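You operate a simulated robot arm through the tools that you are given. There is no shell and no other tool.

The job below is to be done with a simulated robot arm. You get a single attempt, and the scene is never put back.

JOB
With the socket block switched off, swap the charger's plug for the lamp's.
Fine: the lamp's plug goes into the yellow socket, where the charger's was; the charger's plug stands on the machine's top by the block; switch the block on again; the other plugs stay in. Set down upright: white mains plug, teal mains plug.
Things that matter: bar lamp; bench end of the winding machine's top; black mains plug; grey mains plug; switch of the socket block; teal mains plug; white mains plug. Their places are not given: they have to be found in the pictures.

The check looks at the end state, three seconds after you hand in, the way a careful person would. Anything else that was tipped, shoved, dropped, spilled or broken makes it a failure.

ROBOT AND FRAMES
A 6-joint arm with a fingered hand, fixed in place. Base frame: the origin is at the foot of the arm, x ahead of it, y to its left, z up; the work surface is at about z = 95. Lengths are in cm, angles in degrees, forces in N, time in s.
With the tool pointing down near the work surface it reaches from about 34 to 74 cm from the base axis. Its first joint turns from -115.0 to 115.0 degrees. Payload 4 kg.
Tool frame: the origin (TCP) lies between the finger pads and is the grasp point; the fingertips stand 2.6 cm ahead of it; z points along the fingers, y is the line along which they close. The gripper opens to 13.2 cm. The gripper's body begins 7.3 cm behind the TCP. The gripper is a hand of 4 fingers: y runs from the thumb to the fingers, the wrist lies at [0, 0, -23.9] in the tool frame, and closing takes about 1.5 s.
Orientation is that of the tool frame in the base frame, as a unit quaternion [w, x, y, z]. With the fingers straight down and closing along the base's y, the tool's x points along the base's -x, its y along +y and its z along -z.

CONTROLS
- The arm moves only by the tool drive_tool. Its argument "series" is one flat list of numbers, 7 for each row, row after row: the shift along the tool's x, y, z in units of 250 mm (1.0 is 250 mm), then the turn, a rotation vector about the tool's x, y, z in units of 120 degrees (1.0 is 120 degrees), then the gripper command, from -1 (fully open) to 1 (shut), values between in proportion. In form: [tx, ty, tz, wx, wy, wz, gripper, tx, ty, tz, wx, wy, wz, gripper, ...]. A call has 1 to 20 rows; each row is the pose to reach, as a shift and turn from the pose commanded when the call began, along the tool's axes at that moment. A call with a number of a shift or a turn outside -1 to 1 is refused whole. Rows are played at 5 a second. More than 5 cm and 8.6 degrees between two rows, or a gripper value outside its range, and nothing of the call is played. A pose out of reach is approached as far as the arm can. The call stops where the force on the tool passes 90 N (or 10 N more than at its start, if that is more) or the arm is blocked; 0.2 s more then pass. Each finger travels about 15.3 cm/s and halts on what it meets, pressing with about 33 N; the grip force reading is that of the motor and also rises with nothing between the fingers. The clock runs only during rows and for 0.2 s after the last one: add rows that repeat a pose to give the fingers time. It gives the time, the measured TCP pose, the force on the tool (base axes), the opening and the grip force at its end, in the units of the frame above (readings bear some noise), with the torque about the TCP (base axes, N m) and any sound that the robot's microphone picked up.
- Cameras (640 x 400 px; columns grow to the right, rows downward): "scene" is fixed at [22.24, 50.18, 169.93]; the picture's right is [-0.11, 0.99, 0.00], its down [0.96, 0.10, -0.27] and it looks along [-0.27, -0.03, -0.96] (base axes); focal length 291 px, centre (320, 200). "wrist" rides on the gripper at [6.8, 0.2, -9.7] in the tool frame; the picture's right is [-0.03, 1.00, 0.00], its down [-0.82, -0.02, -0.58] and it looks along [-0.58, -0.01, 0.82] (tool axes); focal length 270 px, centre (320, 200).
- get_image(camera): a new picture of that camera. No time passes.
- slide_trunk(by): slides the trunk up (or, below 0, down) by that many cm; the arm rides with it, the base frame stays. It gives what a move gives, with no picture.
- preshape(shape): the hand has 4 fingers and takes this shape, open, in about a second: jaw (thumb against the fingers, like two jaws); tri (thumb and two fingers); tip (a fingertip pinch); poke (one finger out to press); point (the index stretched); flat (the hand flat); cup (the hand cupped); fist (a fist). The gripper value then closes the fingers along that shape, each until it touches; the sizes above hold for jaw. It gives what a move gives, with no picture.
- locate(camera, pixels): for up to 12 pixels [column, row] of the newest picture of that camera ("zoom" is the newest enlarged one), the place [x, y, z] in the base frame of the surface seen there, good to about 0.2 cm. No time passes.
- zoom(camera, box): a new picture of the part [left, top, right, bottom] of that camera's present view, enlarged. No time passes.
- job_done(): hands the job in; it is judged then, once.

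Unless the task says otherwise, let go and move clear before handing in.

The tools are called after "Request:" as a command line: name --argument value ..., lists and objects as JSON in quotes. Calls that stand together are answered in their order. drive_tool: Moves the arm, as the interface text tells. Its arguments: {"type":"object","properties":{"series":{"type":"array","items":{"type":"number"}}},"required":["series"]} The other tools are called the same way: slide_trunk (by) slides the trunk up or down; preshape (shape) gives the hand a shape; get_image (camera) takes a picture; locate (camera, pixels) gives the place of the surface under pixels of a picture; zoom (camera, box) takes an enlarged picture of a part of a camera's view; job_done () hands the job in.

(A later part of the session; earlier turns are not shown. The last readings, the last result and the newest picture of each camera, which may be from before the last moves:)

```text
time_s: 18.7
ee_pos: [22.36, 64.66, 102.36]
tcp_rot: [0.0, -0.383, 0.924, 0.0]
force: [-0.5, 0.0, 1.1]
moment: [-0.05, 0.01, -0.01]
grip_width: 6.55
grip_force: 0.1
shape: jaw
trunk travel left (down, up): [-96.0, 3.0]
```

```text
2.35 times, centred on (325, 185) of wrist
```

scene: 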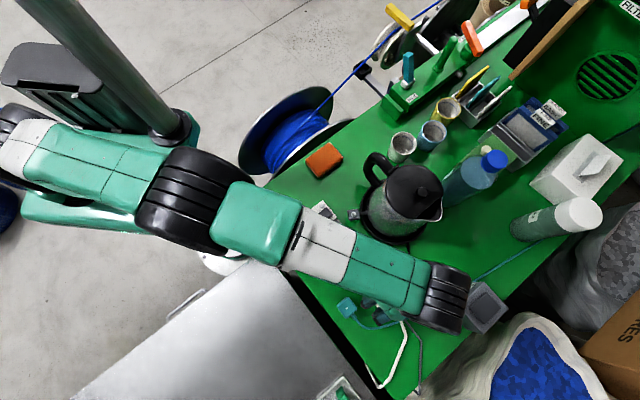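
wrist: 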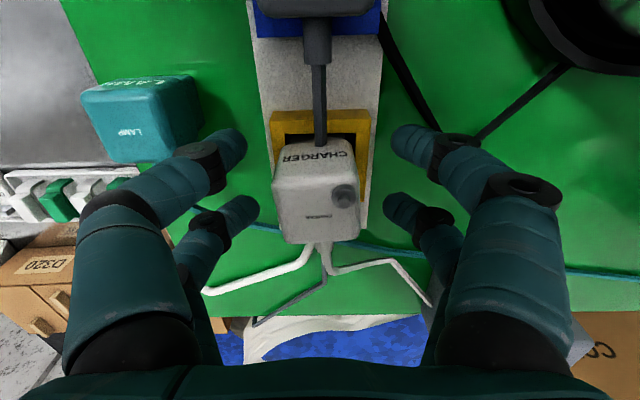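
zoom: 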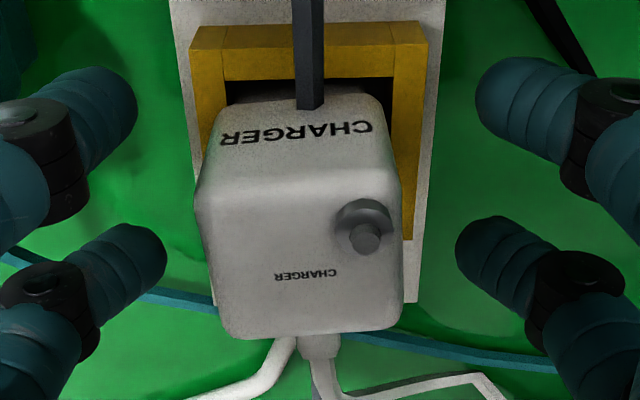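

The charger plug is still seated but nudged and slightly turned, its CHARGER text now slanting a little at (295,160). I'll rise clear to z≈110 and look at how the tip shape closes.

Request:
drive_tool --series '[0, 0, -0.1, 0, 0, 0, 0, 0, 0, -0.2, 0, 0, 0, 0, 0, 0, -0.3, 0, 0, 0, 0, 0, 0, -0.34, 0, 0, 0, 0]'

Request:
preshape --shape "tip"

Request:
drive_tool --series '[0, 0, 0, 0, 0, 0, 0, 0, 0, 0, 0, 0, 0, 0.4, 0, 0, 0, 0, 0, 0, 0.4, 0, 0, 0, 0, 0, 0, 0.4]'

Request:
get_image --camera "wrist"

```text
time_s: 19.7
ee_pos: [22.25, 64.67, 110.81]
tcp_rot: [0.0, -0.383, 0.924, 0.0]
force: [-0.7, 0.2, -0.4]
moment: [-0.01, 0.02, -0.01]
grip_width: 6.53
grip_force: 0.1
shape: jaw
trunk travel left (down, up): [-96.0, 3.0]
```

```text
time_s: 20.6
ee_pos: [22.23, 64.67, 110.81]
tcp_rot: [0.0, -0.383, 0.924, 0.0]
force: [0.2, -0.5, 0.0]
moment: [-0.01, 0.0, 0.0]
grip_width: 13.19
grip_force: 0.1
shape: tip
trunk travel left (down, up): [-96.0, 3.0]
```

```text
time_s: 21.6
ee_pos: [22.29, 64.63, 110.84]
tcp_rot: [-0.001, -0.382, 0.924, 0.0]
force: [0.1, -0.5, 0.6]
moment: [-0.02, 0.0, -0.03]
grip_width: 4.0
grip_force: 0.1
shape: tip
trunk travel left (down, up): [-96.0, 3.0]
```

```text
taken
```

wrist: 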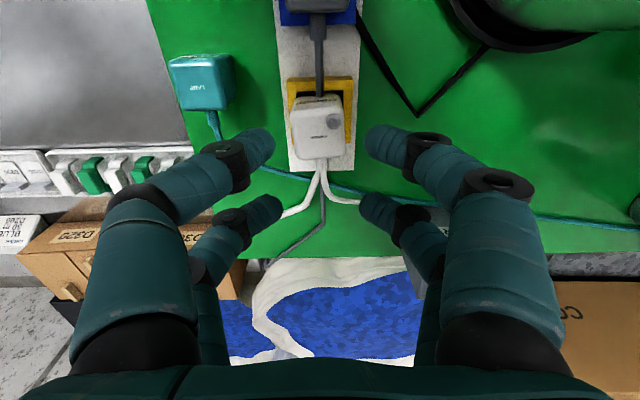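

In tip, all four fingers still close as two pairs, with the front pair at rows ≈140 and the rear pair at rows ≈205. I'll locate the fingertips to see how far apart the pairs are, then try tri.

Request:
locate --camera "wrist" --pixels '[[262, 138], [378, 138], [275, 200], [370, 200], [262, 155], [378, 155], [275, 215], [370, 215], [255, 130], [385, 130]]'

Request:
preshape --shape "tri"

Request:
drive_tool --series '[0, 0, 0, 0, 0, 0, 0, 0, 0, 0, 0, 0, 0, 0.4, 0, 0, 0, 0, 0, 0, 0.4, 0, 0, 0, 0, 0, 0, 0.4]'

Request:
get_image --camera "wrist"

```text
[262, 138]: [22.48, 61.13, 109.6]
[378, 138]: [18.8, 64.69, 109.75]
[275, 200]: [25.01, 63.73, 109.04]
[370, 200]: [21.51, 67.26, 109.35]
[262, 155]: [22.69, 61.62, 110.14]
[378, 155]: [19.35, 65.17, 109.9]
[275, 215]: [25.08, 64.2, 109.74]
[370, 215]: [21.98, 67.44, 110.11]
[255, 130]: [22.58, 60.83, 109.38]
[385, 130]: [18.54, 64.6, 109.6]
```

```text
time_s: 22.5
ee_pos: [22.15, 64.72, 110.81]
tcp_rot: [0.0, -0.383, 0.924, 0.0]
force: [-0.1, 0.1, -0.2]
moment: [0.02, 0.0, -0.03]
grip_width: 13.19
grip_force: 0.1
shape: tri
trunk travel left (down, up): [-96.0, 3.0]
```

```text
time_s: 23.5
ee_pos: [22.36, 64.57, 110.93]
tcp_rot: [0.0, -0.383, 0.924, 0.001]
force: [-0.6, -0.2, -0.6]
moment: [0.0, -0.03, 0.0]
grip_width: 4.0
grip_force: 0.0
shape: tri
trunk travel left (down, up): [-96.0, 3.0]
```

```text
taken
```

wrist: 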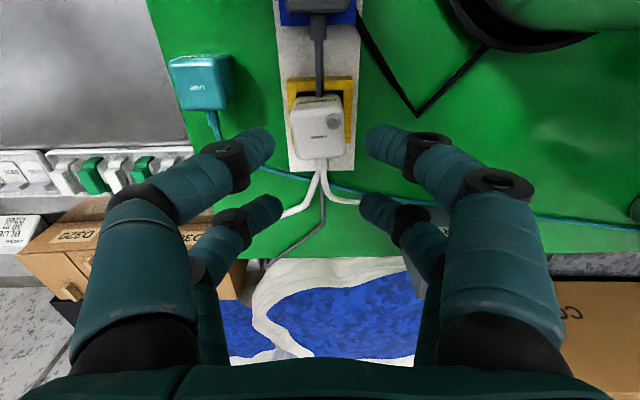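

Tri and tip close exactly like jaw, with the pairs about 3.6 cm apart. So I'll centre the front pair on the plug body and let the rear pair close on its own cord sleeve. I'll go back to jaw, half close, and re-measure the charger.

Request:
preshape --shape "jaw"

Request:
drive_tool --series '[0, 0, 0, 0, 0, 0, -0.4, 0, 0, 0, 0, 0, 0, 0, 0, 0, 0, 0, 0, 0, 0, 0, 0, 0, 0, 0, 0, 0]'

Request:
zoom --camera "wrist" --box '[270, 70, 370, 190]'

Request:
locate --camera "zoom" --pixels '[[230, 200], [370, 200], [240, 290], [380, 290], [310, 245], [310, 165], [310, 340], [330, 340], [350, 110], [260, 100], [370, 90], [310, 40]]'

```text
time_s: 24.4
ee_pos: [22.29, 64.65, 110.85]
tcp_rot: [0.0, -0.383, 0.924, 0.0]
force: [-0.3, 0.4, -0.1]
moment: [0.01, -0.01, 0.02]
grip_width: 13.21
grip_force: 0.0
shape: jaw
trunk travel left (down, up): [-96.0, 3.0]
```

```text
time_s: 25.4
ee_pos: [22.2, 64.71, 110.9]
tcp_rot: [0.0, -0.382, 0.924, 0.0]
force: [-1.2, -0.7, -0.1]
moment: [0.0, 0.0, -0.04]
grip_width: 6.68
grip_force: 0.0
shape: jaw
trunk travel left (down, up): [-96.0, 3.0]
```

```text
3.33 times, centred on (320, 130) of wrist
```

zoom: 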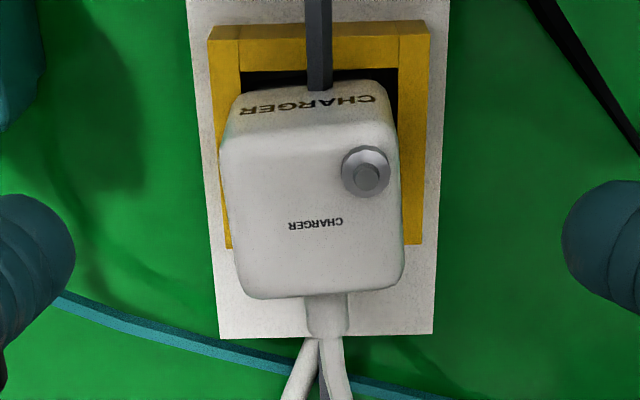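

```text
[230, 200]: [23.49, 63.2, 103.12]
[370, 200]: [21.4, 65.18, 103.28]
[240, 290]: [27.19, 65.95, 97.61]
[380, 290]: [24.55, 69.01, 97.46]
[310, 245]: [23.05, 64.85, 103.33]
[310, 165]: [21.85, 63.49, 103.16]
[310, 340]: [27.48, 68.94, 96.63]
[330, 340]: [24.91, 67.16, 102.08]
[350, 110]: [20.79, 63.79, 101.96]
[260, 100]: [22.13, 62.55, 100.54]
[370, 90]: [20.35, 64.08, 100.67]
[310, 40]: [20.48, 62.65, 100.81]
```

The charger has turned about +5.5° in its socket and its top centre is now near (22.55, 64.4). I'll turn the hand to match, shift so the front pair is centred on the plug, and descend to z≈102.2.

Request:
drive_tool --series '[-0.0716, -0.0116, 0, 0, 0, -0.0458, 0, -0.0716, -0.0116, 0.08, 0, 0, -0.0458, 0, -0.0716, -0.0116, 0.16, 0, 0, -0.0458, 0, -0.0716, -0.0116, 0.24, 0, 0, -0.0458, 0, -0.0716, -0.0116, 0.32, 0, 0, -0.0458, 0, -0.0716, -0.0116, 0.346, 0, 0, -0.0458, 0, -0.0716, -0.0116, 0.346, 0, 0, -0.0458, 0]'

Request:
get_image --camera "wrist"

Request:
zoom --camera "wrist" --box '[220, 70, 420, 240]'

```text
time_s: 27.0
ee_pos: [23.7, 65.66, 102.07]
tcp_rot: [0.0, -0.426, 0.905, 0.0]
force: [-0.6, 0.3, 0.0]
moment: [0.0, 0.0, -0.01]
grip_width: 6.63
grip_force: 0.0
shape: jaw
trunk travel left (down, up): [-96.0, 3.0]
```

```text
taken
```

wrist: 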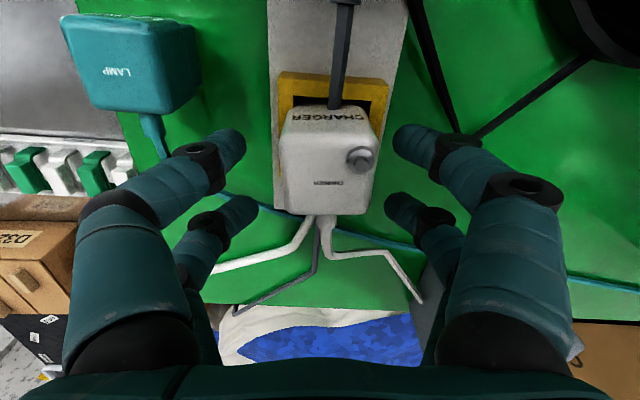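

```text
2.35 times, centred on (320, 155) of wrist
```

zoom: 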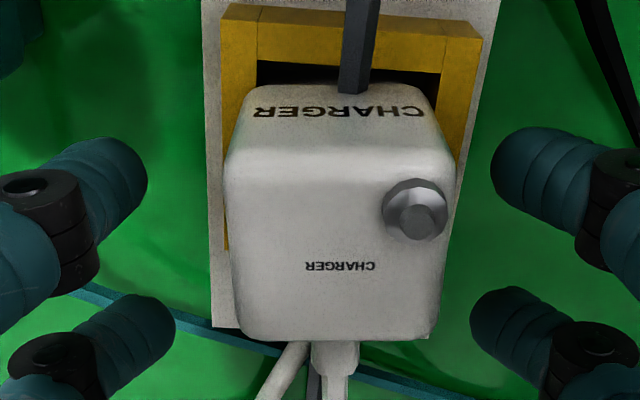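

The plug's edges now line up with the hand, but it sits about 0.35 cm right of the mid-line between the fingers (centre column ≈340 against 318 in the zoom). I'll shift right by that and then close.

Request:
drive_tool --series '[0, 0.013, 0, 0, 0, 0, 0, 0, 0.013, 0, 0, 0, 0, 0.2, 0, 0.013, 0, 0, 0, 0, 0.35, 0, 0.013, 0, 0, 0, 0, 0.45, 0, 0.013, 0, 0, 0, 0, 1, 0, 0.013, 0, 0, 0, 0, 1, 0, 0.013, 0, 0, 0, 0, 1, 0, 0.013, 0, 0, 0, 0, 1]'

Request:
zoom --camera "wrist" --box '[220, 70, 420, 240]'

```text
time_s: 28.8
ee_pos: [23.49, 65.79, 102.06]
tcp_rot: [-0.001, -0.426, 0.905, 0.0]
force: [-0.6, 0.1, 0.9]
moment: [0.01, -0.03, -0.01]
grip_width: 1.53
grip_force: 32.6
shape: jaw
trunk travel left (down, up): [-96.0, 3.0]
```

```text
2.35 times, centred on (320, 155) of wrist
```

zoom: 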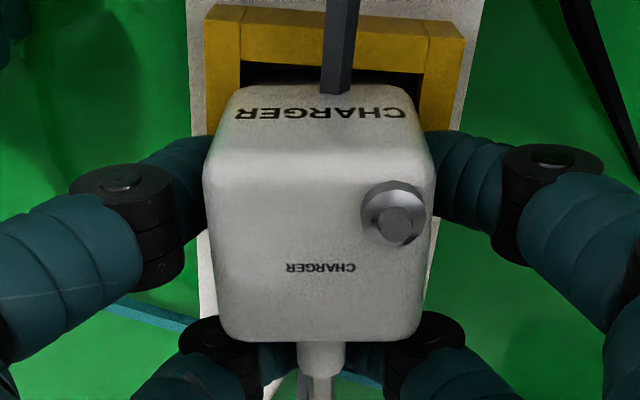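

The front pair is on both sides of the body at (195,200) and (440,185) in the zoom, and the rear pair is on the cord sleeve below. I'll lift slowly, 2 cm first.

Request:
drive_tool --series '[0, 0, -0.01, 0, 0, 0, 1, 0, 0, -0.02, 0, 0, 0, 1, 0, 0, -0.03, 0, 0, 0, 1, 0, 0, -0.045, 0, 0, 0, 1, 0, 0, -0.06, 0, 0, 0, 1, 0, 0, -0.08, 0, 0, 0, 1]'

Request:
get_image --camera "wrist"

Request:
zoom --camera "wrist" --box '[220, 70, 420, 240]'

```text
time_s: 30.2
ee_pos: [23.48, 65.88, 104.19]
tcp_rot: [0.001, -0.427, 0.904, 0.0]
force: [0.4, -0.2, -0.1]
moment: [0.03, 0.0, 0.03]
grip_width: 1.52
grip_force: 32.8
shape: jaw
trunk travel left (down, up): [-96.0, 3.0]
```

```text
taken
```

wrist: 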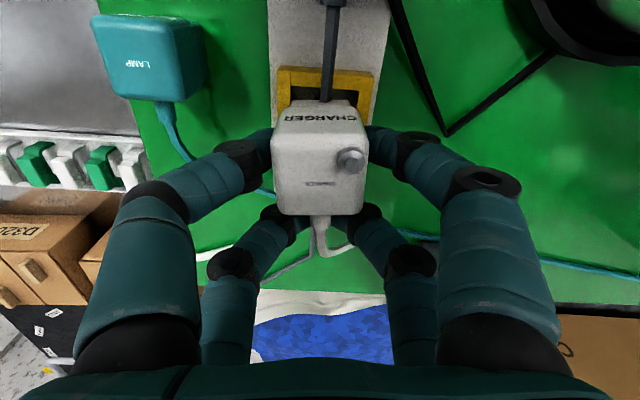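

```text
2.35 times, centred on (320, 155) of wrist
```

zoom: 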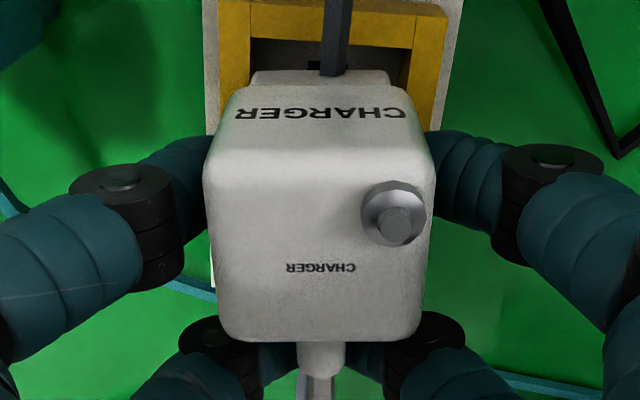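

The charger is out of the socket and held upright with no residual force. Before choosing where to set it down, I'll check the free green area right of the block: the kettle cord elbow at (447,133), the teal cord at (480,248) and the box.

Request:
locate --camera "wrist" --pixels '[[447, 133], [410, 60], [520, 80], [480, 200], [500, 252], [560, 262], [600, 200], [600, 110], [545, 40], [380, 100], [520, 150], [470, 245]]'

Request:
zoom --camera "wrist" --box '[200, 180, 440, 400]'

Request:
get_image --camera "scene"

```text
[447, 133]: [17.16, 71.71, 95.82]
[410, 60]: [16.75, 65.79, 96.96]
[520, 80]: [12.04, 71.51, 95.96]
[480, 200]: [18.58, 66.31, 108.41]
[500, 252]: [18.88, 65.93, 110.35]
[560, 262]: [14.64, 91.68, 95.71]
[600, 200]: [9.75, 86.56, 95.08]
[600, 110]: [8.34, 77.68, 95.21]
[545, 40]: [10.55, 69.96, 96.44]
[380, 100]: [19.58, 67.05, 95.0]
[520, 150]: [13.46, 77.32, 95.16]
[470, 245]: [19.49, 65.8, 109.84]
```

```text
1.82 times, centred on (320, 290) of wrist
```

zoom: 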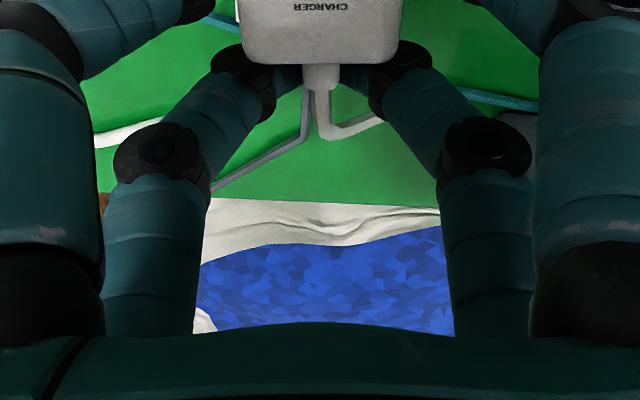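

```text
taken
```

scene: 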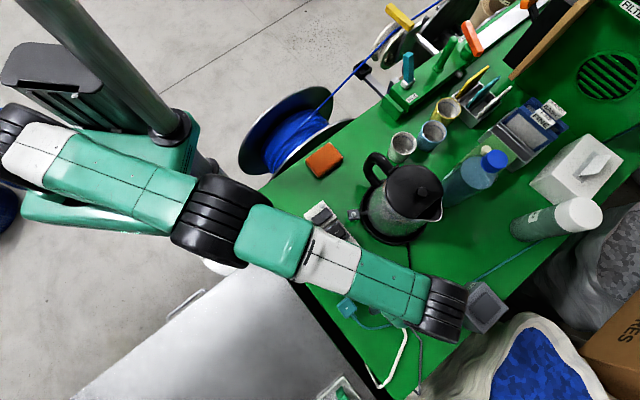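

There isn't enough reach to the right of the block, with the kettle cord elbow at (17.2, 71.7) in the way. The strip left of the block near (20.8, 52.6) has room and is clear of the lamp, so I'll lift to z≈112 and move half way, watching for cord pull.

Request:
drive_tool --series '[0, 0, -0.08, 0, 0, 0, 1, 0, 0, -0.16, 0, 0, 0, 1, 0, 0, -0.24, 0, 0, 0, 1, 0, 0, -0.32, 0, 0, 0, 1, 0.07, -0.045, -0.32, 0, 0, 0, 1, 0.14, -0.09, -0.32, 0, 0, 0, 1, 0.2, -0.134, -0.32, 0, 0, 0, 1, 0.2, -0.134, -0.32, 0, 0, 0, 1]'

Request:
get_image --camera "wrist"

Request:
get_image --camera "scene"

```text
time_s: 32.0
ee_pos: [22.89, 59.95, 112.15]
tcp_rot: [0.0, -0.427, 0.904, 0.0]
force: [0.1, 0.5, -0.1]
moment: [0.01, -0.02, 0.02]
grip_width: 1.5
grip_force: 32.9
shape: jaw
trunk travel left (down, up): [-96.0, 3.0]
```

```text
taken
```

wrist: 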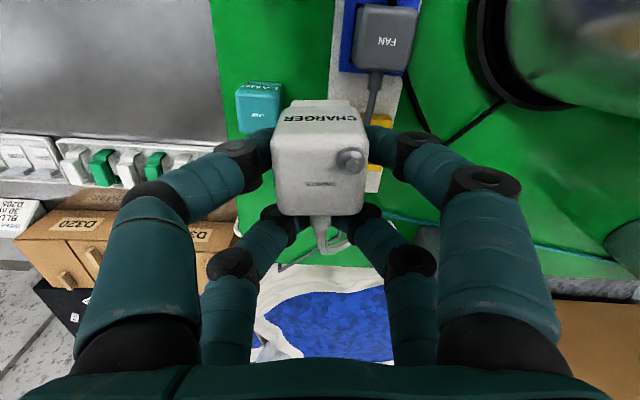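

```text
taken
```

scene: 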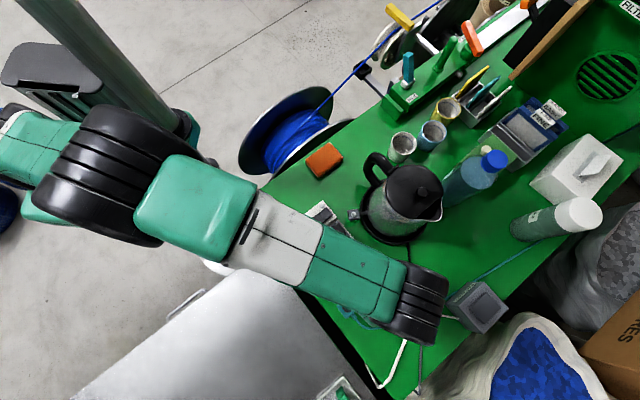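

There is no pull on the tool (force under 1 N), and the charger hangs straight at (320,160). I'll finish the move to above the free strip and straighten the hand back to 45°.

Request:
drive_tool --series '[0.07, -0.0455, 0, 0, 0, 0.015, 1, 0.14, -0.091, 0, 0, 0, 0.03, 1, 0.2093, -0.1365, 0, 0, 0, 0.0458, 1, 0.2093, -0.1365, 0, 0, 0, 0.0458, 1]'

Request:
get_image --camera "wrist"

Request:
get_image --camera "scene"

```text
time_s: 33.0
ee_pos: [22.15, 53.68, 112.15]
tcp_rot: [0.0, -0.382, 0.924, 0.0]
force: [-0.3, 0.5, -0.1]
moment: [0.01, 0.02, -0.02]
grip_width: 1.51
grip_force: 32.8
shape: jaw
trunk travel left (down, up): [-96.0, 3.0]
```

```text
taken
```

wrist: 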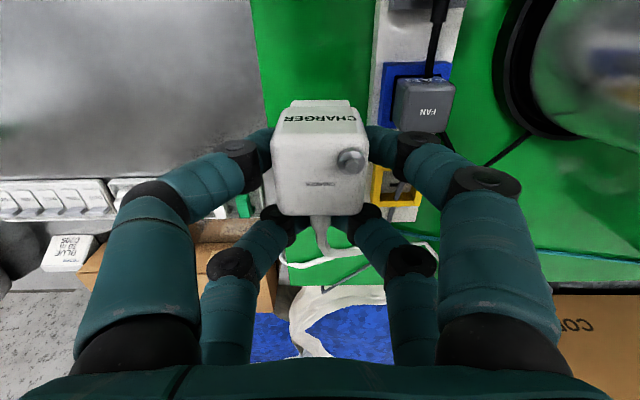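

```text
taken
```

scene: 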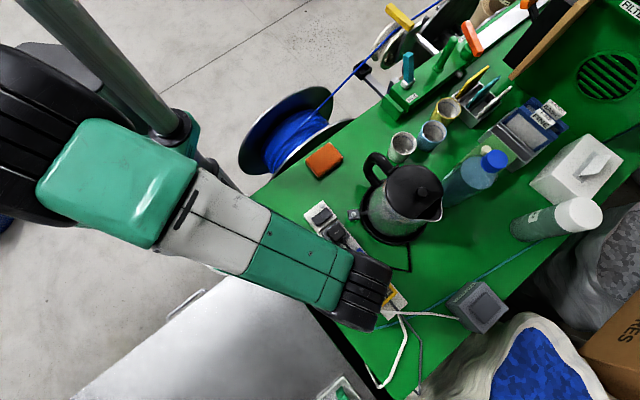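

The spot below looks clear, with the lamp and its cord beyond and the empty yellow socket visible at (393,185). I'll come down to about z=101.2 and then feel for the surface.

Request:
drive_tool --series '[0, 0, 0.1, 0, 0, 0, 1, 0, 0, 0.2, 0, 0, 0, 1, 0, 0, 0.3, 0, 0, 0, 1, 0, 0, 0.38, 0, 0, 0, 1, 0, 0, 0.42, 0, 0, 0, 1, 0, 0, 0.438, 0, 0, 0, 1]'

Request:
get_image --camera "wrist"

```text
time_s: 34.4
ee_pos: [22.13, 53.71, 101.12]
tcp_rot: [0.0, -0.382, 0.924, 0.0]
force: [-0.3, 0.6, -0.5]
moment: [0.0, -0.04, -0.05]
grip_width: 1.5
grip_force: 32.6
shape: jaw
trunk travel left (down, up): [-96.0, 3.0]
```

```text
taken
```

wrist: 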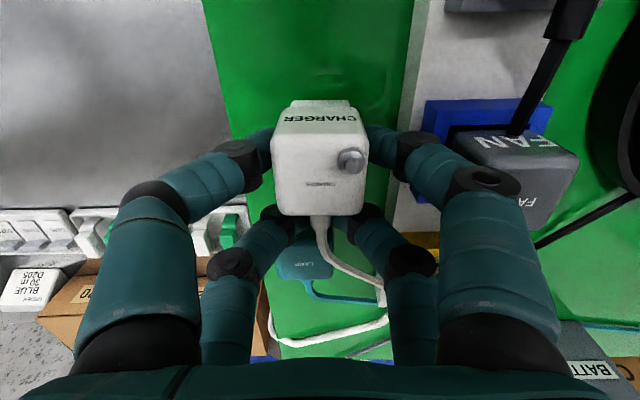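

The right front knuckle at (485,180) comes close to the fan plug's corner at (465,140) in this view. I'll measure both before going lower.

Request:
locate --camera "wrist" --pixels '[[485, 178], [455, 175], [415, 145], [510, 210], [470, 200], [530, 250], [475, 145], [460, 132], [520, 165], [425, 175], [340, 250], [310, 265]]'

Request:
zoom --camera "wrist" --box '[360, 80, 600, 280]'

```text
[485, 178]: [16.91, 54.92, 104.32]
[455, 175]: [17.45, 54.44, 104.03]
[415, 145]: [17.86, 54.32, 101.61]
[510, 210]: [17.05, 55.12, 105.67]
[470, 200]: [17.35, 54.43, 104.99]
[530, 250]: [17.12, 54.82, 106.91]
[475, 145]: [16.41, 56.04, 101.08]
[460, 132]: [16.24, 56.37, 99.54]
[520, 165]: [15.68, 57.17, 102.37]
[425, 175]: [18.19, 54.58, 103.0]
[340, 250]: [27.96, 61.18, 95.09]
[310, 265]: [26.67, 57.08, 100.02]
```

```text
2.00 times, centred on (480, 180) of wrist
```

zoom: 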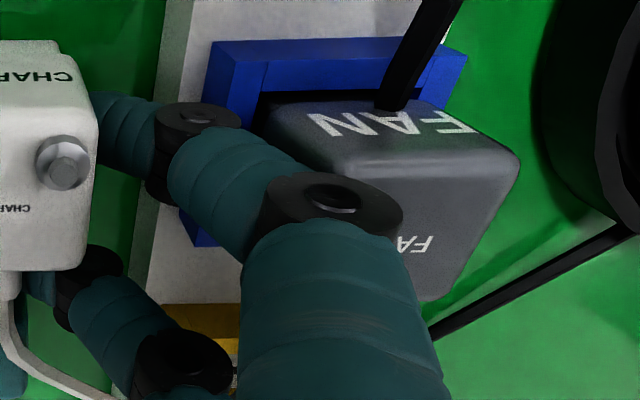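

The knuckle at v≈26.9 would brush the fan plug (edge at v≈28.0) when the hand opens. I'll shift 2 cm away from the block and 0.8 cm back from the lamp, still well inside the green edge.

Request:
drive_tool --series '[0, 0, -0.02, 0, 0, 0, 1, 0.016, -0.04, -0.02, 0, 0, 0, 1, 0.032, -0.08, -0.02, 0, 0, 0, 1, 0.032, -0.08, 0, 0, 0, 0, 1, 0.032, -0.08, 0, 0, 0, 0, 1]'

Request:
get_image --camera "wrist"

Request:
locate --camera "wrist" --pixels '[[485, 178], [480, 150], [225, 100], [245, 130], [205, 60], [380, 60], [340, 60], [300, 60], [240, 60], [260, 100], [285, 180], [355, 195]]'

```text
time_s: 35.6
ee_pos: [23.05, 51.57, 101.17]
tcp_rot: [0.0, -0.383, 0.924, 0.0]
force: [-0.1, -0.2, -0.9]
moment: [0.02, -0.01, 0.03]
grip_width: 1.52
grip_force: 33.2
shape: jaw
trunk travel left (down, up): [-96.0, 3.0]
```

```text
taken
```

wrist: 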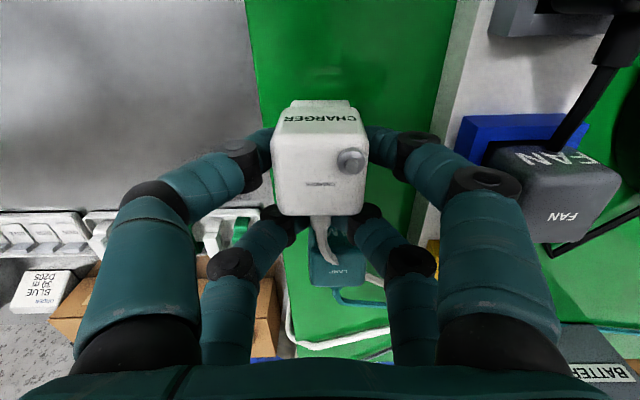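

```text
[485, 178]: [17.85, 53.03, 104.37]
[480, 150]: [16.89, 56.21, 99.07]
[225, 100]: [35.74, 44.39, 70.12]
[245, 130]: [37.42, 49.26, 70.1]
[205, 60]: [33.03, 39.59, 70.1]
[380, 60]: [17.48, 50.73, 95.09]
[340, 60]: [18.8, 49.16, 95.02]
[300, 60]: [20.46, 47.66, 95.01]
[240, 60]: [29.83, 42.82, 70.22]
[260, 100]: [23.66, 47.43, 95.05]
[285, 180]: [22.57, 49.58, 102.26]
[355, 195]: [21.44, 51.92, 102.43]
```

The knuckle is now at v≈24.9, 3 cm clear of the fan plug, and the plug stands about 1.9 cm inside the green edge. I'll lower slowly to feel for contact.

Request:
drive_tool --series '[0, 0, 0.01, 0, 0, 0, 1, 0, 0, 0.02, 0, 0, 0, 1, 0, 0, 0.03, 0, 0, 0, 1, 0, 0, 0.04, 0, 0, 0, 1]'

```text
time_s: 36.6
ee_pos: [23.02, 51.65, 100.25]
tcp_rot: [0.0, -0.383, 0.924, 0.0]
force: [-0.1, -0.2, -1.0]
moment: [0.01, -0.01, 0.01]
grip_width: 1.52
grip_force: 33.1
shape: jaw
trunk travel left (down, up): [-96.0, 3.0]
```

There is still no contact at z=100.25. I'll continue down in finer steps.

Request:
drive_tool --series '[0, 0, 0.008, 0, 0, 0, 1, 0, 0, 0.016, 0, 0, 0, 1, 0, 0, 0.024, 0, 0, 0, 1]'

```text
time_s: 37.4
ee_pos: [23.04, 51.62, 99.58]
tcp_rot: [0.001, -0.382, 0.924, 0.0]
force: [-0.5, -0.3, 4.8]
moment: [-0.08, 0.04, 0.03]
grip_width: 1.53
grip_force: 33.4
shape: jaw
trunk travel left (down, up): [-96.0, 3.0]
```

Contact shows at z=99.58 with 4.8 N upward, so the charger is standing on the green top. I'll settle it another millimetre and open gently.

Request:
drive_tool --series '[0, 0, 0.004, 0, 0, 0, 1, 0, 0, 0.004, 0, 0, 0, 0.6, 0, 0, 0.004, 0, 0, 0, 0.44, 0, 0, 0.004, 0, 0, 0, 0.36, 0, 0, 0.004, 0, 0, 0, 0.28, 0, 0, 0.004, 0, 0, 0, 0.2, 0, 0, 0.004, 0, 0, 0, 0.15, 0, 0, 0.004, 0, 0, 0, 0.15]'

Request:
get_image --camera "wrist"

Request:
zoom --camera "wrist" --box '[220, 70, 420, 270]'

```text
time_s: 39.2
ee_pos: [22.94, 51.71, 99.51]
tcp_rot: [0.0, -0.382, 0.924, 0.0]
force: [0.2, 0.0, -0.4]
moment: [-0.02, 0.0, -0.02]
grip_width: 5.58
grip_force: 0.1
shape: jaw
trunk travel left (down, up): [-96.0, 3.0]
```

```text
taken
```

wrist: 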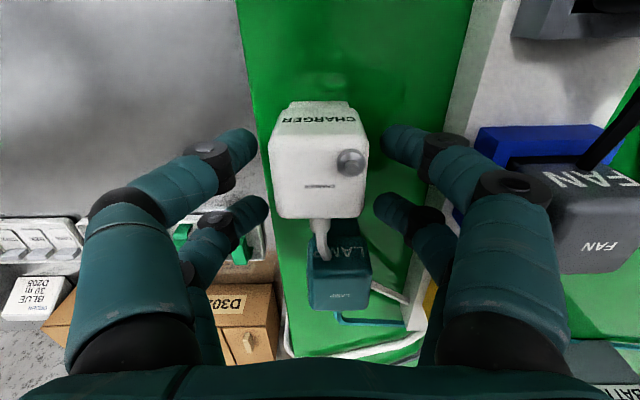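

```text
2.00 times, centred on (320, 170) of wrist
```

zoom: 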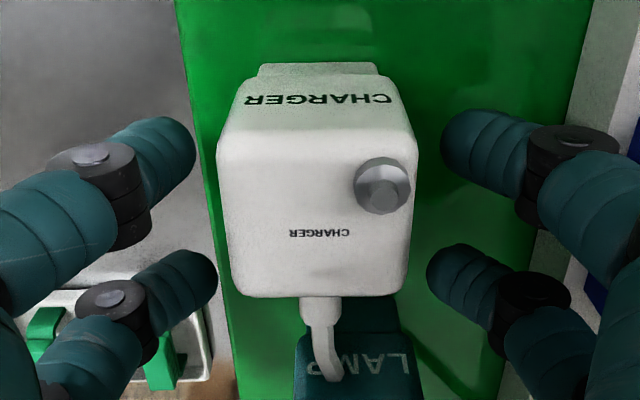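

The charger stands on its own, with its top face level and centred at (318,160). I'll rise straight up and look at the whole area again.

Request:
drive_tool --series '[0, 0, -0.04, 0, 0, 0, 0.15, 0, 0, -0.12, 0, 0, 0, 0.15, 0, 0, -0.24, 0, 0, 0, 0.15, 0, 0, -0.38, 0, 0, 0, 0.15, 0, 0, -0.52, 0, 0, 0, 0.15, 0, 0, -0.52, 0, 0, 0, 0.15]'

Request:
get_image --camera "wrist"

Request:
get_image --camera "scene"

```text
time_s: 40.6
ee_pos: [23.05, 51.72, 112.5]
tcp_rot: [0.0, -0.382, 0.924, -0.001]
force: [0.5, 0.8, -0.4]
moment: [-0.02, -0.04, -0.03]
grip_width: 5.55
grip_force: 0.0
shape: jaw
trunk travel left (down, up): [-96.0, 3.0]
```

```text
taken
```

wrist: 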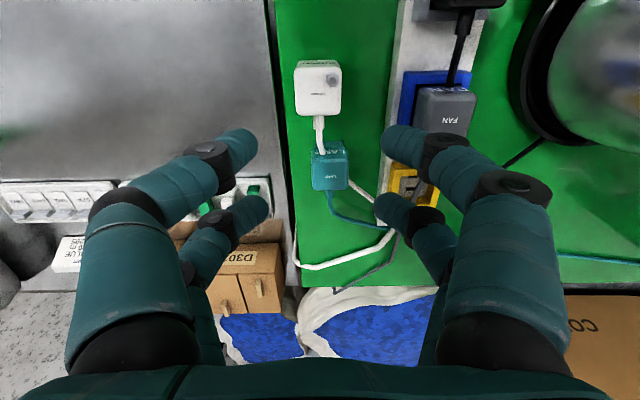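

```text
taken
```

scene: 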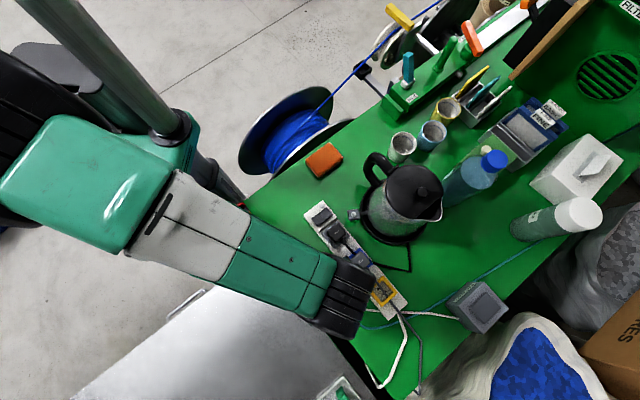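

The charger stands at (318,88) and the lamp at (329,165) in the wrist view, with the charger's cord running past the lamp. I'll zoom in and measure both before gripping the lamp.

Request:
zoom --camera "wrist" --box '[270, 50, 400, 220]'

Request:
locate --camera "wrist" --pixels '[[300, 70], [336, 68], [302, 105], [336, 104], [318, 88], [316, 160], [344, 160], [318, 185], [344, 183], [330, 172], [330, 195], [320, 130]]'

Request:
zoom --camera "scene" --box '[340, 260, 440, 330]'

```text
2.35 times, centred on (335, 135) of wrist
```

zoom: 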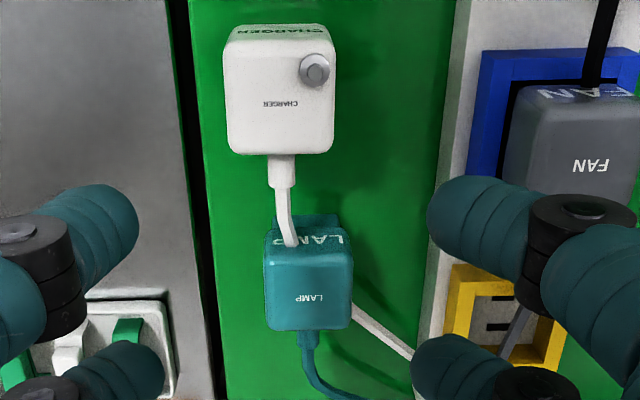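

```text
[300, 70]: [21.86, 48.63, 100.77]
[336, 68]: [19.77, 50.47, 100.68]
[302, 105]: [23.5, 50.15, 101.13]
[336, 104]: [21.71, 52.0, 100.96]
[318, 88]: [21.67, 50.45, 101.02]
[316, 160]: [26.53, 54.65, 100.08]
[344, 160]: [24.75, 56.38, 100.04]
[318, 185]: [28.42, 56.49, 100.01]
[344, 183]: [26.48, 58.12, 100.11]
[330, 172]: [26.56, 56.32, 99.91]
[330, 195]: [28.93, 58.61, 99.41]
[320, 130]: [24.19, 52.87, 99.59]
```

```text
5.71 times, centred on (390, 295) of scene
```

zoom: 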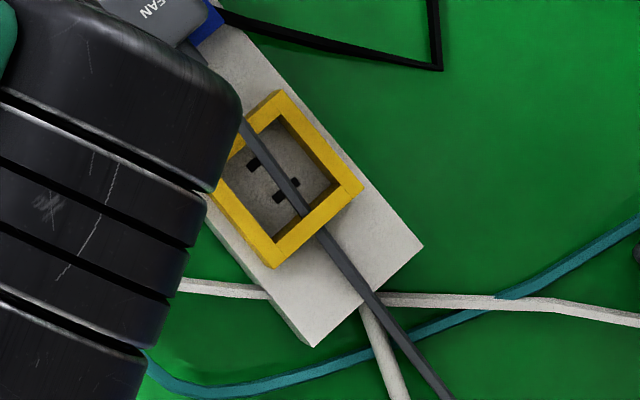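

The wrist views agree on the lamp centre at about (26.6, 56.6) with its heading near 45°, and cords clearly pass through each other in the pictures. I'll move over it with the front pair centred, down to z≈106, and check the alignment.

Request:
drive_tool --series '[-0.1, 0.012, 0, 0, 0, 0, 0.1, -0.2, 0.024, 0, 0, 0, 0, 0.1, -0.3072, 0.0373, 0, 0, 0, 0, 0.1, -0.3072, 0.0373, 0.1, 0, 0, 0, 0.1, -0.3072, 0.0373, 0.2, 0, 0, 0, 0.1, -0.3072, 0.0373, 0.26, 0, 0, 0, 0.1, -0.3072, 0.0373, 0.26, 0, 0, 0, 0.1]'

Request:
get_image --camera "wrist"

Request:
zoom --camera "wrist" --box '[220, 50, 420, 220]'

```text
time_s: 42.2
ee_pos: [27.85, 57.83, 106.02]
tcp_rot: [0.0, -0.383, 0.924, 0.0]
force: [-0.2, 0.2, 1.1]
moment: [0.01, 0.02, -0.01]
grip_width: 5.9
grip_force: 0.1
shape: jaw
trunk travel left (down, up): [-96.0, 3.0]
```

```text
taken
```

wrist: 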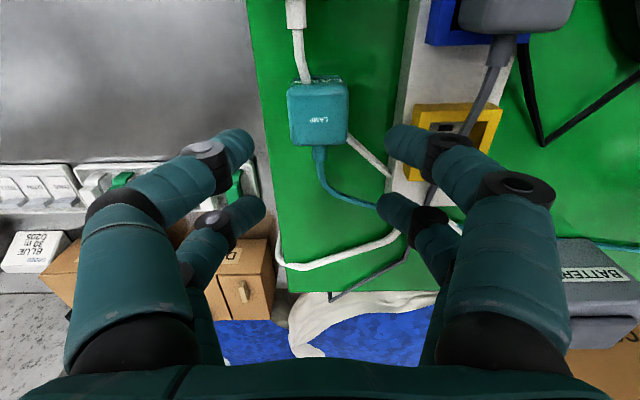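

```text
2.35 times, centred on (320, 135) of wrist
```

zoom: 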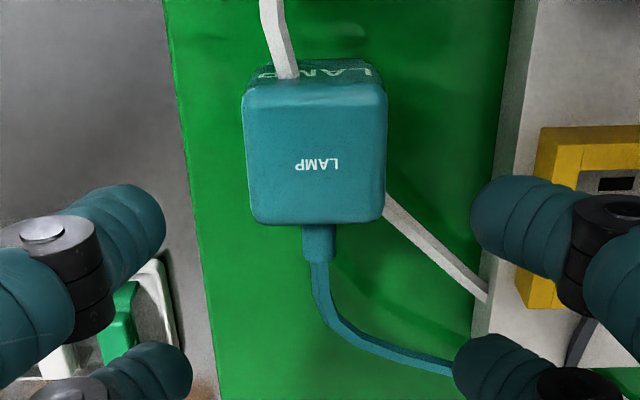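

The lamp plug is centred and square between the fingers (zoom centre column 315, edges level to about 1°). I'll go down to z≈99.75, so the fingertips will stay above the yellow frame once the plug is seated.

Request:
drive_tool --series '[0, -0.002, 0.08, 0, 0, 0, 0.1, 0, -0.002, 0.16, 0, 0, 0, 0.1, 0, -0.002, 0.22, 0, 0, 0, 0.1, 0, -0.002, 0.25, 0, 0, 0, 0.1, 0, -0.002, 0.25, 0, 0, 0, 0.1]'

Request:
get_image --camera "wrist"

Request:
zoom --camera "wrist" --box '[220, 70, 420, 240]'

```text
time_s: 43.4
ee_pos: [27.73, 57.89, 99.65]
tcp_rot: [0.0, -0.383, 0.924, 0.0]
force: [-0.4, 0.5, -1.1]
moment: [0.0, 0.01, 0.01]
grip_width: 5.89
grip_force: 0.1
shape: jaw
trunk travel left (down, up): [-96.0, 3.0]
```

```text
taken
```

wrist: 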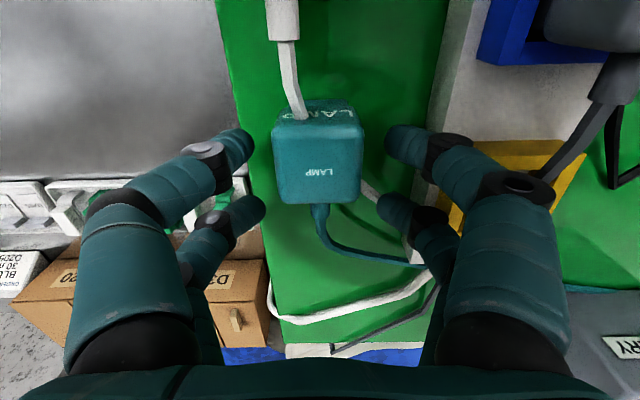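

```text
2.35 times, centred on (320, 155) of wrist
```

zoom: 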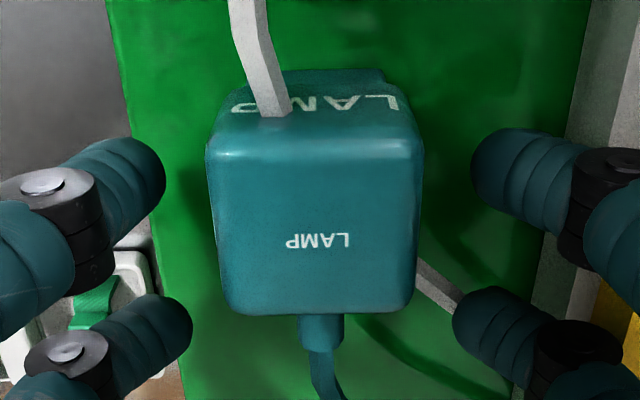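

The plug is centred between the tips (165 and 470 against a plug centre of 314 in the zoom). I'll close on it gradually.

Request:
drive_tool --series '[0, 0, 0, 0, 0, 0, 0.25, 0, 0, 0, 0, 0, 0, 0.38, 0, 0, 0, 0, 0, 0, 0.48, 0, 0, 0, 0, 0, 0, 0.6, 0, 0, 0, 0, 0, 0, 1, 0, 0, 0, 0, 0, 0, 1, 0, 0, 0, 0, 0, 0, 1, 0, 0, 0, 0, 0, 0, 1]'

Request:
zoom --camera "wrist" --box '[220, 70, 420, 240]'

```text
time_s: 45.2
ee_pos: [27.82, 57.72, 99.66]
tcp_rot: [0.0, -0.383, 0.924, -0.001]
force: [0.3, -1.3, -0.7]
moment: [-0.03, -0.03, -0.02]
grip_width: 1.6
grip_force: 33.2
shape: jaw
trunk travel left (down, up): [-96.0, 3.0]
```

```text
2.35 times, centred on (320, 155) of wrist
```

zoom: 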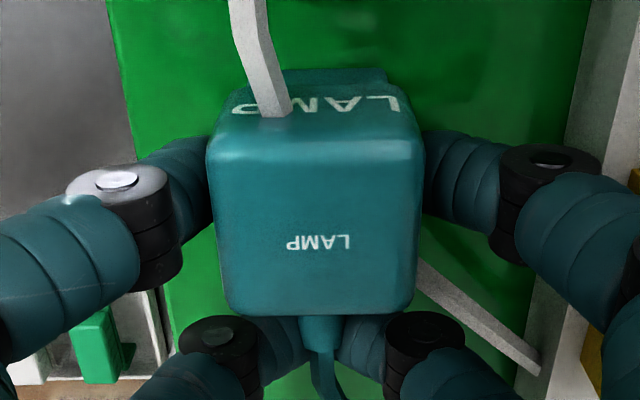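

The front pair holds the lamp body on both sides and the rear pair holds its cord sleeve, at 33 N. I'll lift straight up and check the charger stays put.

Request:
drive_tool --series '[0, 0, -0.02, 0, 0, 0, 1, 0, 0, -0.05, 0, 0, 0, 1, 0, 0, -0.1, 0, 0, 0, 1, 0, 0, -0.18, 0, 0, 0, 1, 0, 0, -0.28, 0, 0, 0, 1, 0, 0, -0.38, 0, 0, 0, 1, 0, 0, -0.41, 0, 0, 0, 1, 0, 0, -0.41, 0, 0, 0, 1]'

Request:
get_image --camera "wrist"

Request:
get_image --camera "scene"

```text
time_s: 47.0
ee_pos: [27.84, 57.74, 109.96]
tcp_rot: [0.0, -0.383, 0.924, 0.0]
force: [0.5, 0.0, -0.7]
moment: [-0.01, -0.03, -0.01]
grip_width: 1.56
grip_force: 32.8
shape: jaw
trunk travel left (down, up): [-96.0, 3.0]
```

```text
taken
```

wrist: 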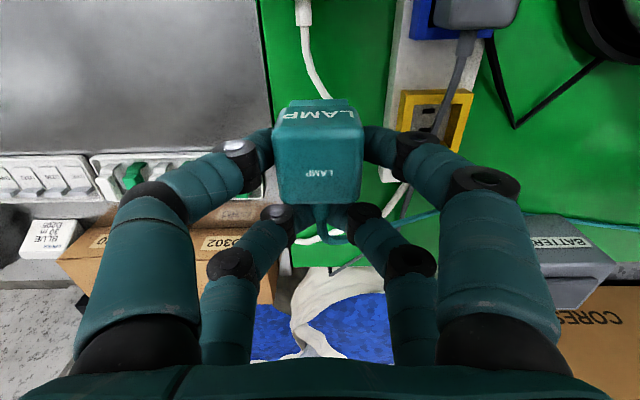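

```text
taken
```

scene: 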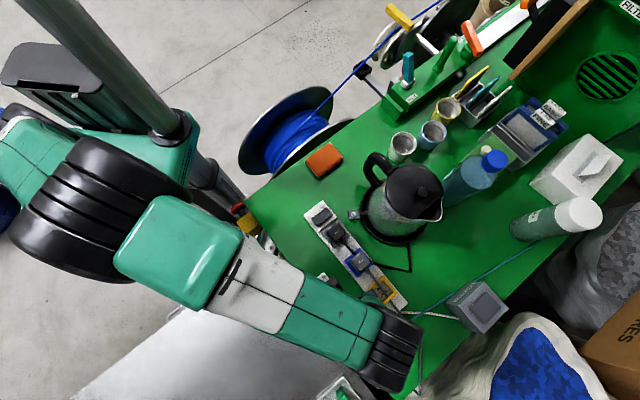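

The lamp hangs straight in the hand, and the empty yellow socket is in full view in the scene picture at (384,290). I'll zoom in on the socket and measure its frame and slots.

Request:
zoom --camera "scene" --box '[362, 268, 410, 312]'

Request:
locate --camera "zoom" --pixels '[[290, 80], [180, 190], [300, 350], [425, 225], [330, 130], [230, 245], [365, 290], [230, 130], [290, 195], [270, 220], [330, 250], [250, 180]]'

Request:
zoom --camera "wrist" --box '[380, 60, 500, 160]'

```text
9.09 times, centred on (386, 290) of scene
```

zoom: 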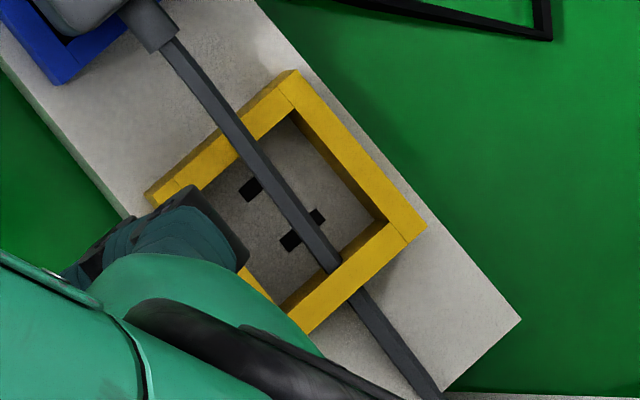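

```text
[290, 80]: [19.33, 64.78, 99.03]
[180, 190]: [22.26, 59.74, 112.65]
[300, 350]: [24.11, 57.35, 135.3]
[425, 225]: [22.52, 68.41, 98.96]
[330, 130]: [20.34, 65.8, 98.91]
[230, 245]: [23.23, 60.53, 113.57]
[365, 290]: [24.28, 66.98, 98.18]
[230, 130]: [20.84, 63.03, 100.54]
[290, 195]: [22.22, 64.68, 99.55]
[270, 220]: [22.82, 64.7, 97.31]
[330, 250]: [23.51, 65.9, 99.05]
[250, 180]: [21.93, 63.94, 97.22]
```

```text
4.00 times, centred on (440, 110) of wrist
```

zoom: 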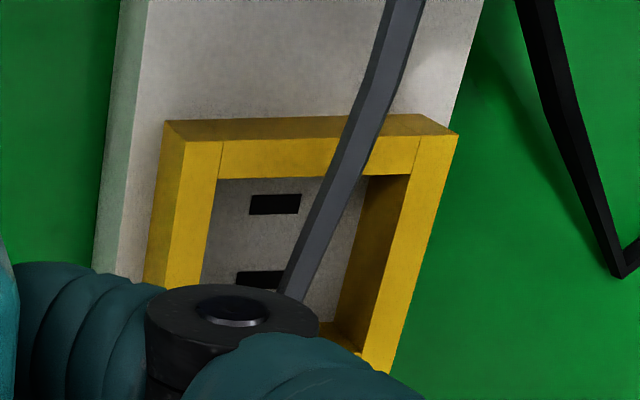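

The socket floor is at z≈97.25 and the frame's top at z≈99.0, and the lamp's foot must fit inside it. I'll take more frame points from the wrist view to pin down its centre.

Request:
locate --camera "zoom" --pixels '[[192, 148], [450, 143], [222, 160], [415, 155], [425, 190], [385, 340], [200, 200], [180, 270], [275, 205], [250, 280], [300, 150], [365, 345]]'

Request:
zoom --camera "wrist" --box '[260, 80, 380, 220]'

```text
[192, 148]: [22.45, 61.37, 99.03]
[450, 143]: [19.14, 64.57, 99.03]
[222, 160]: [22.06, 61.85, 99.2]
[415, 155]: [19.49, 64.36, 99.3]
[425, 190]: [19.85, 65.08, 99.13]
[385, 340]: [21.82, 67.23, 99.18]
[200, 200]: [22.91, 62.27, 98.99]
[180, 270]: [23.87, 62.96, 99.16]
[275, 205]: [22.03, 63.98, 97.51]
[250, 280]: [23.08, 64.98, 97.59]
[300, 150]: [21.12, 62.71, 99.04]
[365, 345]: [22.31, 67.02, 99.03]
```

```text
2.86 times, centred on (320, 150) of wrist
```

zoom: 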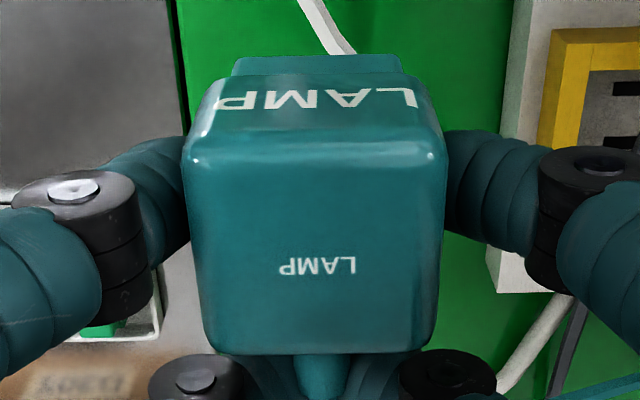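

From these points the socket frame is about 4.9 cm square, centred near u=61.55, v=29.85, i.e. around (22.4, 64.6) in base x-y. I'll carry the lamp over it and stop with its foot about 1.5 cm above the frame.

Request:
drive_tool --series '[-0.0273, 0.0866, 0, 0, 0, 0, 1, -0.0546, 0.1731, 0, 0, 0, 0, 1, -0.0819, 0.2597, 0, 0, 0, 0, 1, -0.1092, 0.3462, 0, 0, 0, 0, 1, -0.1092, 0.3462, 0.06, 0, 0, 0, 1, -0.1092, 0.3462, 0.12, 0, 0, 0, 1, -0.1092, 0.3462, 0.19, 0, 0, 0, 1, -0.1092, 0.3462, 0.19, 0, 0, 0, 1]'

Request:
get_image --camera "wrist"

Request:
zoom --camera "wrist" --box '[260, 60, 380, 180]'

```text
time_s: 48.8
ee_pos: [23.65, 65.8, 105.16]
tcp_rot: [0.0, -0.382, 0.924, 0.0]
force: [-0.5, -0.4, -1.3]
moment: [0.02, -0.01, 0.04]
grip_width: 1.55
grip_force: 33.1
shape: jaw
trunk travel left (down, up): [-96.0, 3.0]
```

```text
taken
```

wrist: 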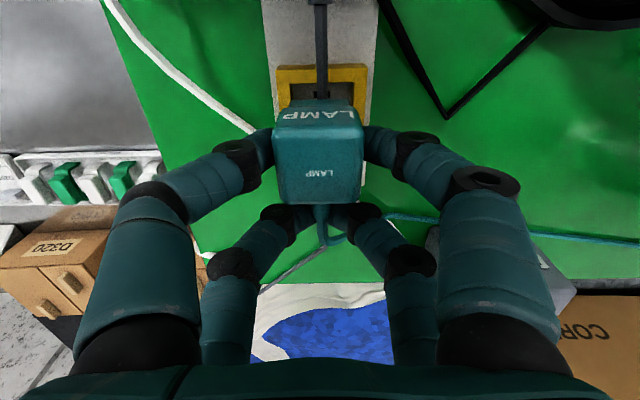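

```text
3.33 times, centred on (320, 120) of wrist
```

zoom: 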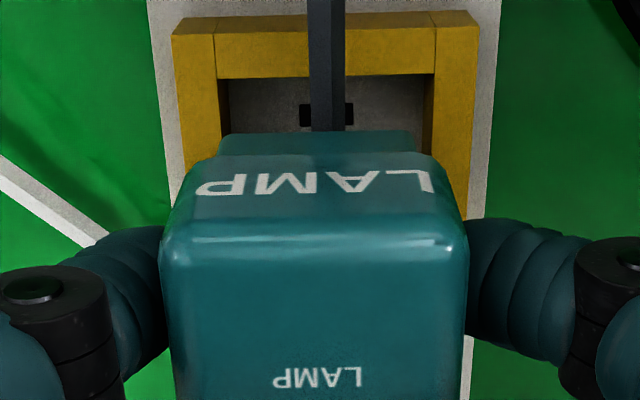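

The socket's central slot is at column 326 in the zoom against 317 for the lamp's foot. After allowing for perspective, the foot needs about 0.13 cm to the right; its 3.0 cm width fits the 3.6 cm opening. I'll correct and lower to where the foot just enters the frame.

Request:
drive_tool --series '[0.002, 0.0052, 0, 0, 0, 0, 1, 0.002, 0.0052, 0.02, 0, 0, 0, 1, 0.002, 0.0052, 0.04, 0, 0, 0, 1, 0.002, 0.0052, 0.055, 0, 0, 0, 1, 0.002, 0.0052, 0.07, 0, 0, 0, 1]'

Request:
zoom --camera "wrist" --box '[260, 60, 380, 180]'

```text
time_s: 50.0
ee_pos: [23.4, 65.85, 103.46]
tcp_rot: [0.0, -0.383, 0.924, 0.0]
force: [0.7, 0.5, -0.9]
moment: [0.05, 0.0, -0.02]
grip_width: 1.57
grip_force: 32.9
shape: jaw
trunk travel left (down, up): [-96.0, 3.0]
```

```text
3.33 times, centred on (320, 120) of wrist
```

zoom: 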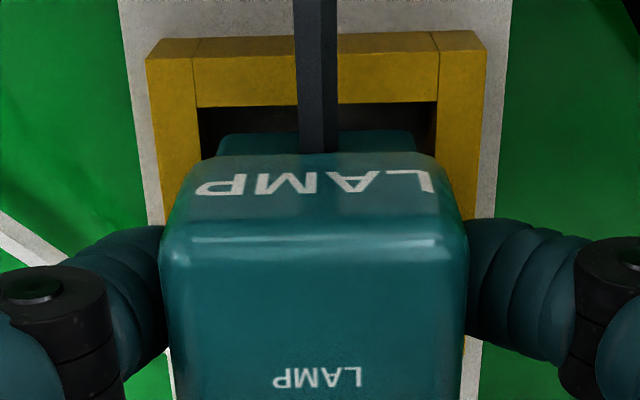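

The foot is just inside the frame: foot centre column 316 against inner frame centre 317, with no force. I'll keep lowering slowly.

Request:
drive_tool --series '[0, 0, 0.01, 0, 0, 0, 1, 0, 0, 0.02, 0, 0, 0, 1, 0, 0, 0.03, 0, 0, 0, 1, 0, 0, 0.04, 0, 0, 0, 1]'

Request:
zoom --camera "wrist" --box '[260, 60, 380, 180]'

```text
time_s: 51.0
ee_pos: [23.51, 65.82, 102.42]
tcp_rot: [0.0, -0.383, 0.924, 0.0]
force: [-1.4, -0.7, 0.4]
moment: [0.04, -0.02, 0.02]
grip_width: 1.56
grip_force: 33.2
shape: jaw
trunk travel left (down, up): [-96.0, 3.0]
```

```text
3.33 times, centred on (320, 120) of wrist
```

zoom: 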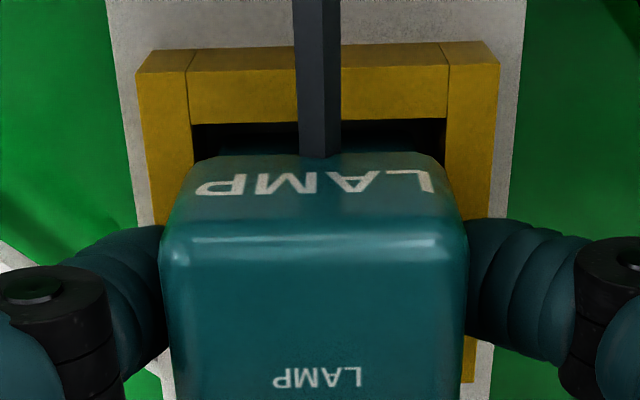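

The foot is moving down inside the frame with almost no force at z=102.42. I'll go on in fine steps until it seats.

Request:
drive_tool --series '[0, 0, 0.006, 0, 0, 0, 1, 0, 0, 0.012, 0, 0, 0, 1, 0, 0, 0.016, 0, 0, 0, 1]'

```text
time_s: 51.8
ee_pos: [23.45, 65.82, 102.19]
tcp_rot: [0.0, -0.382, 0.924, 0.0]
force: [0.1, -0.8, -0.5]
moment: [0.01, 0.0, -0.05]
grip_width: 1.55
grip_force: 33.0
shape: jaw
trunk travel left (down, up): [-96.0, 3.0]
```

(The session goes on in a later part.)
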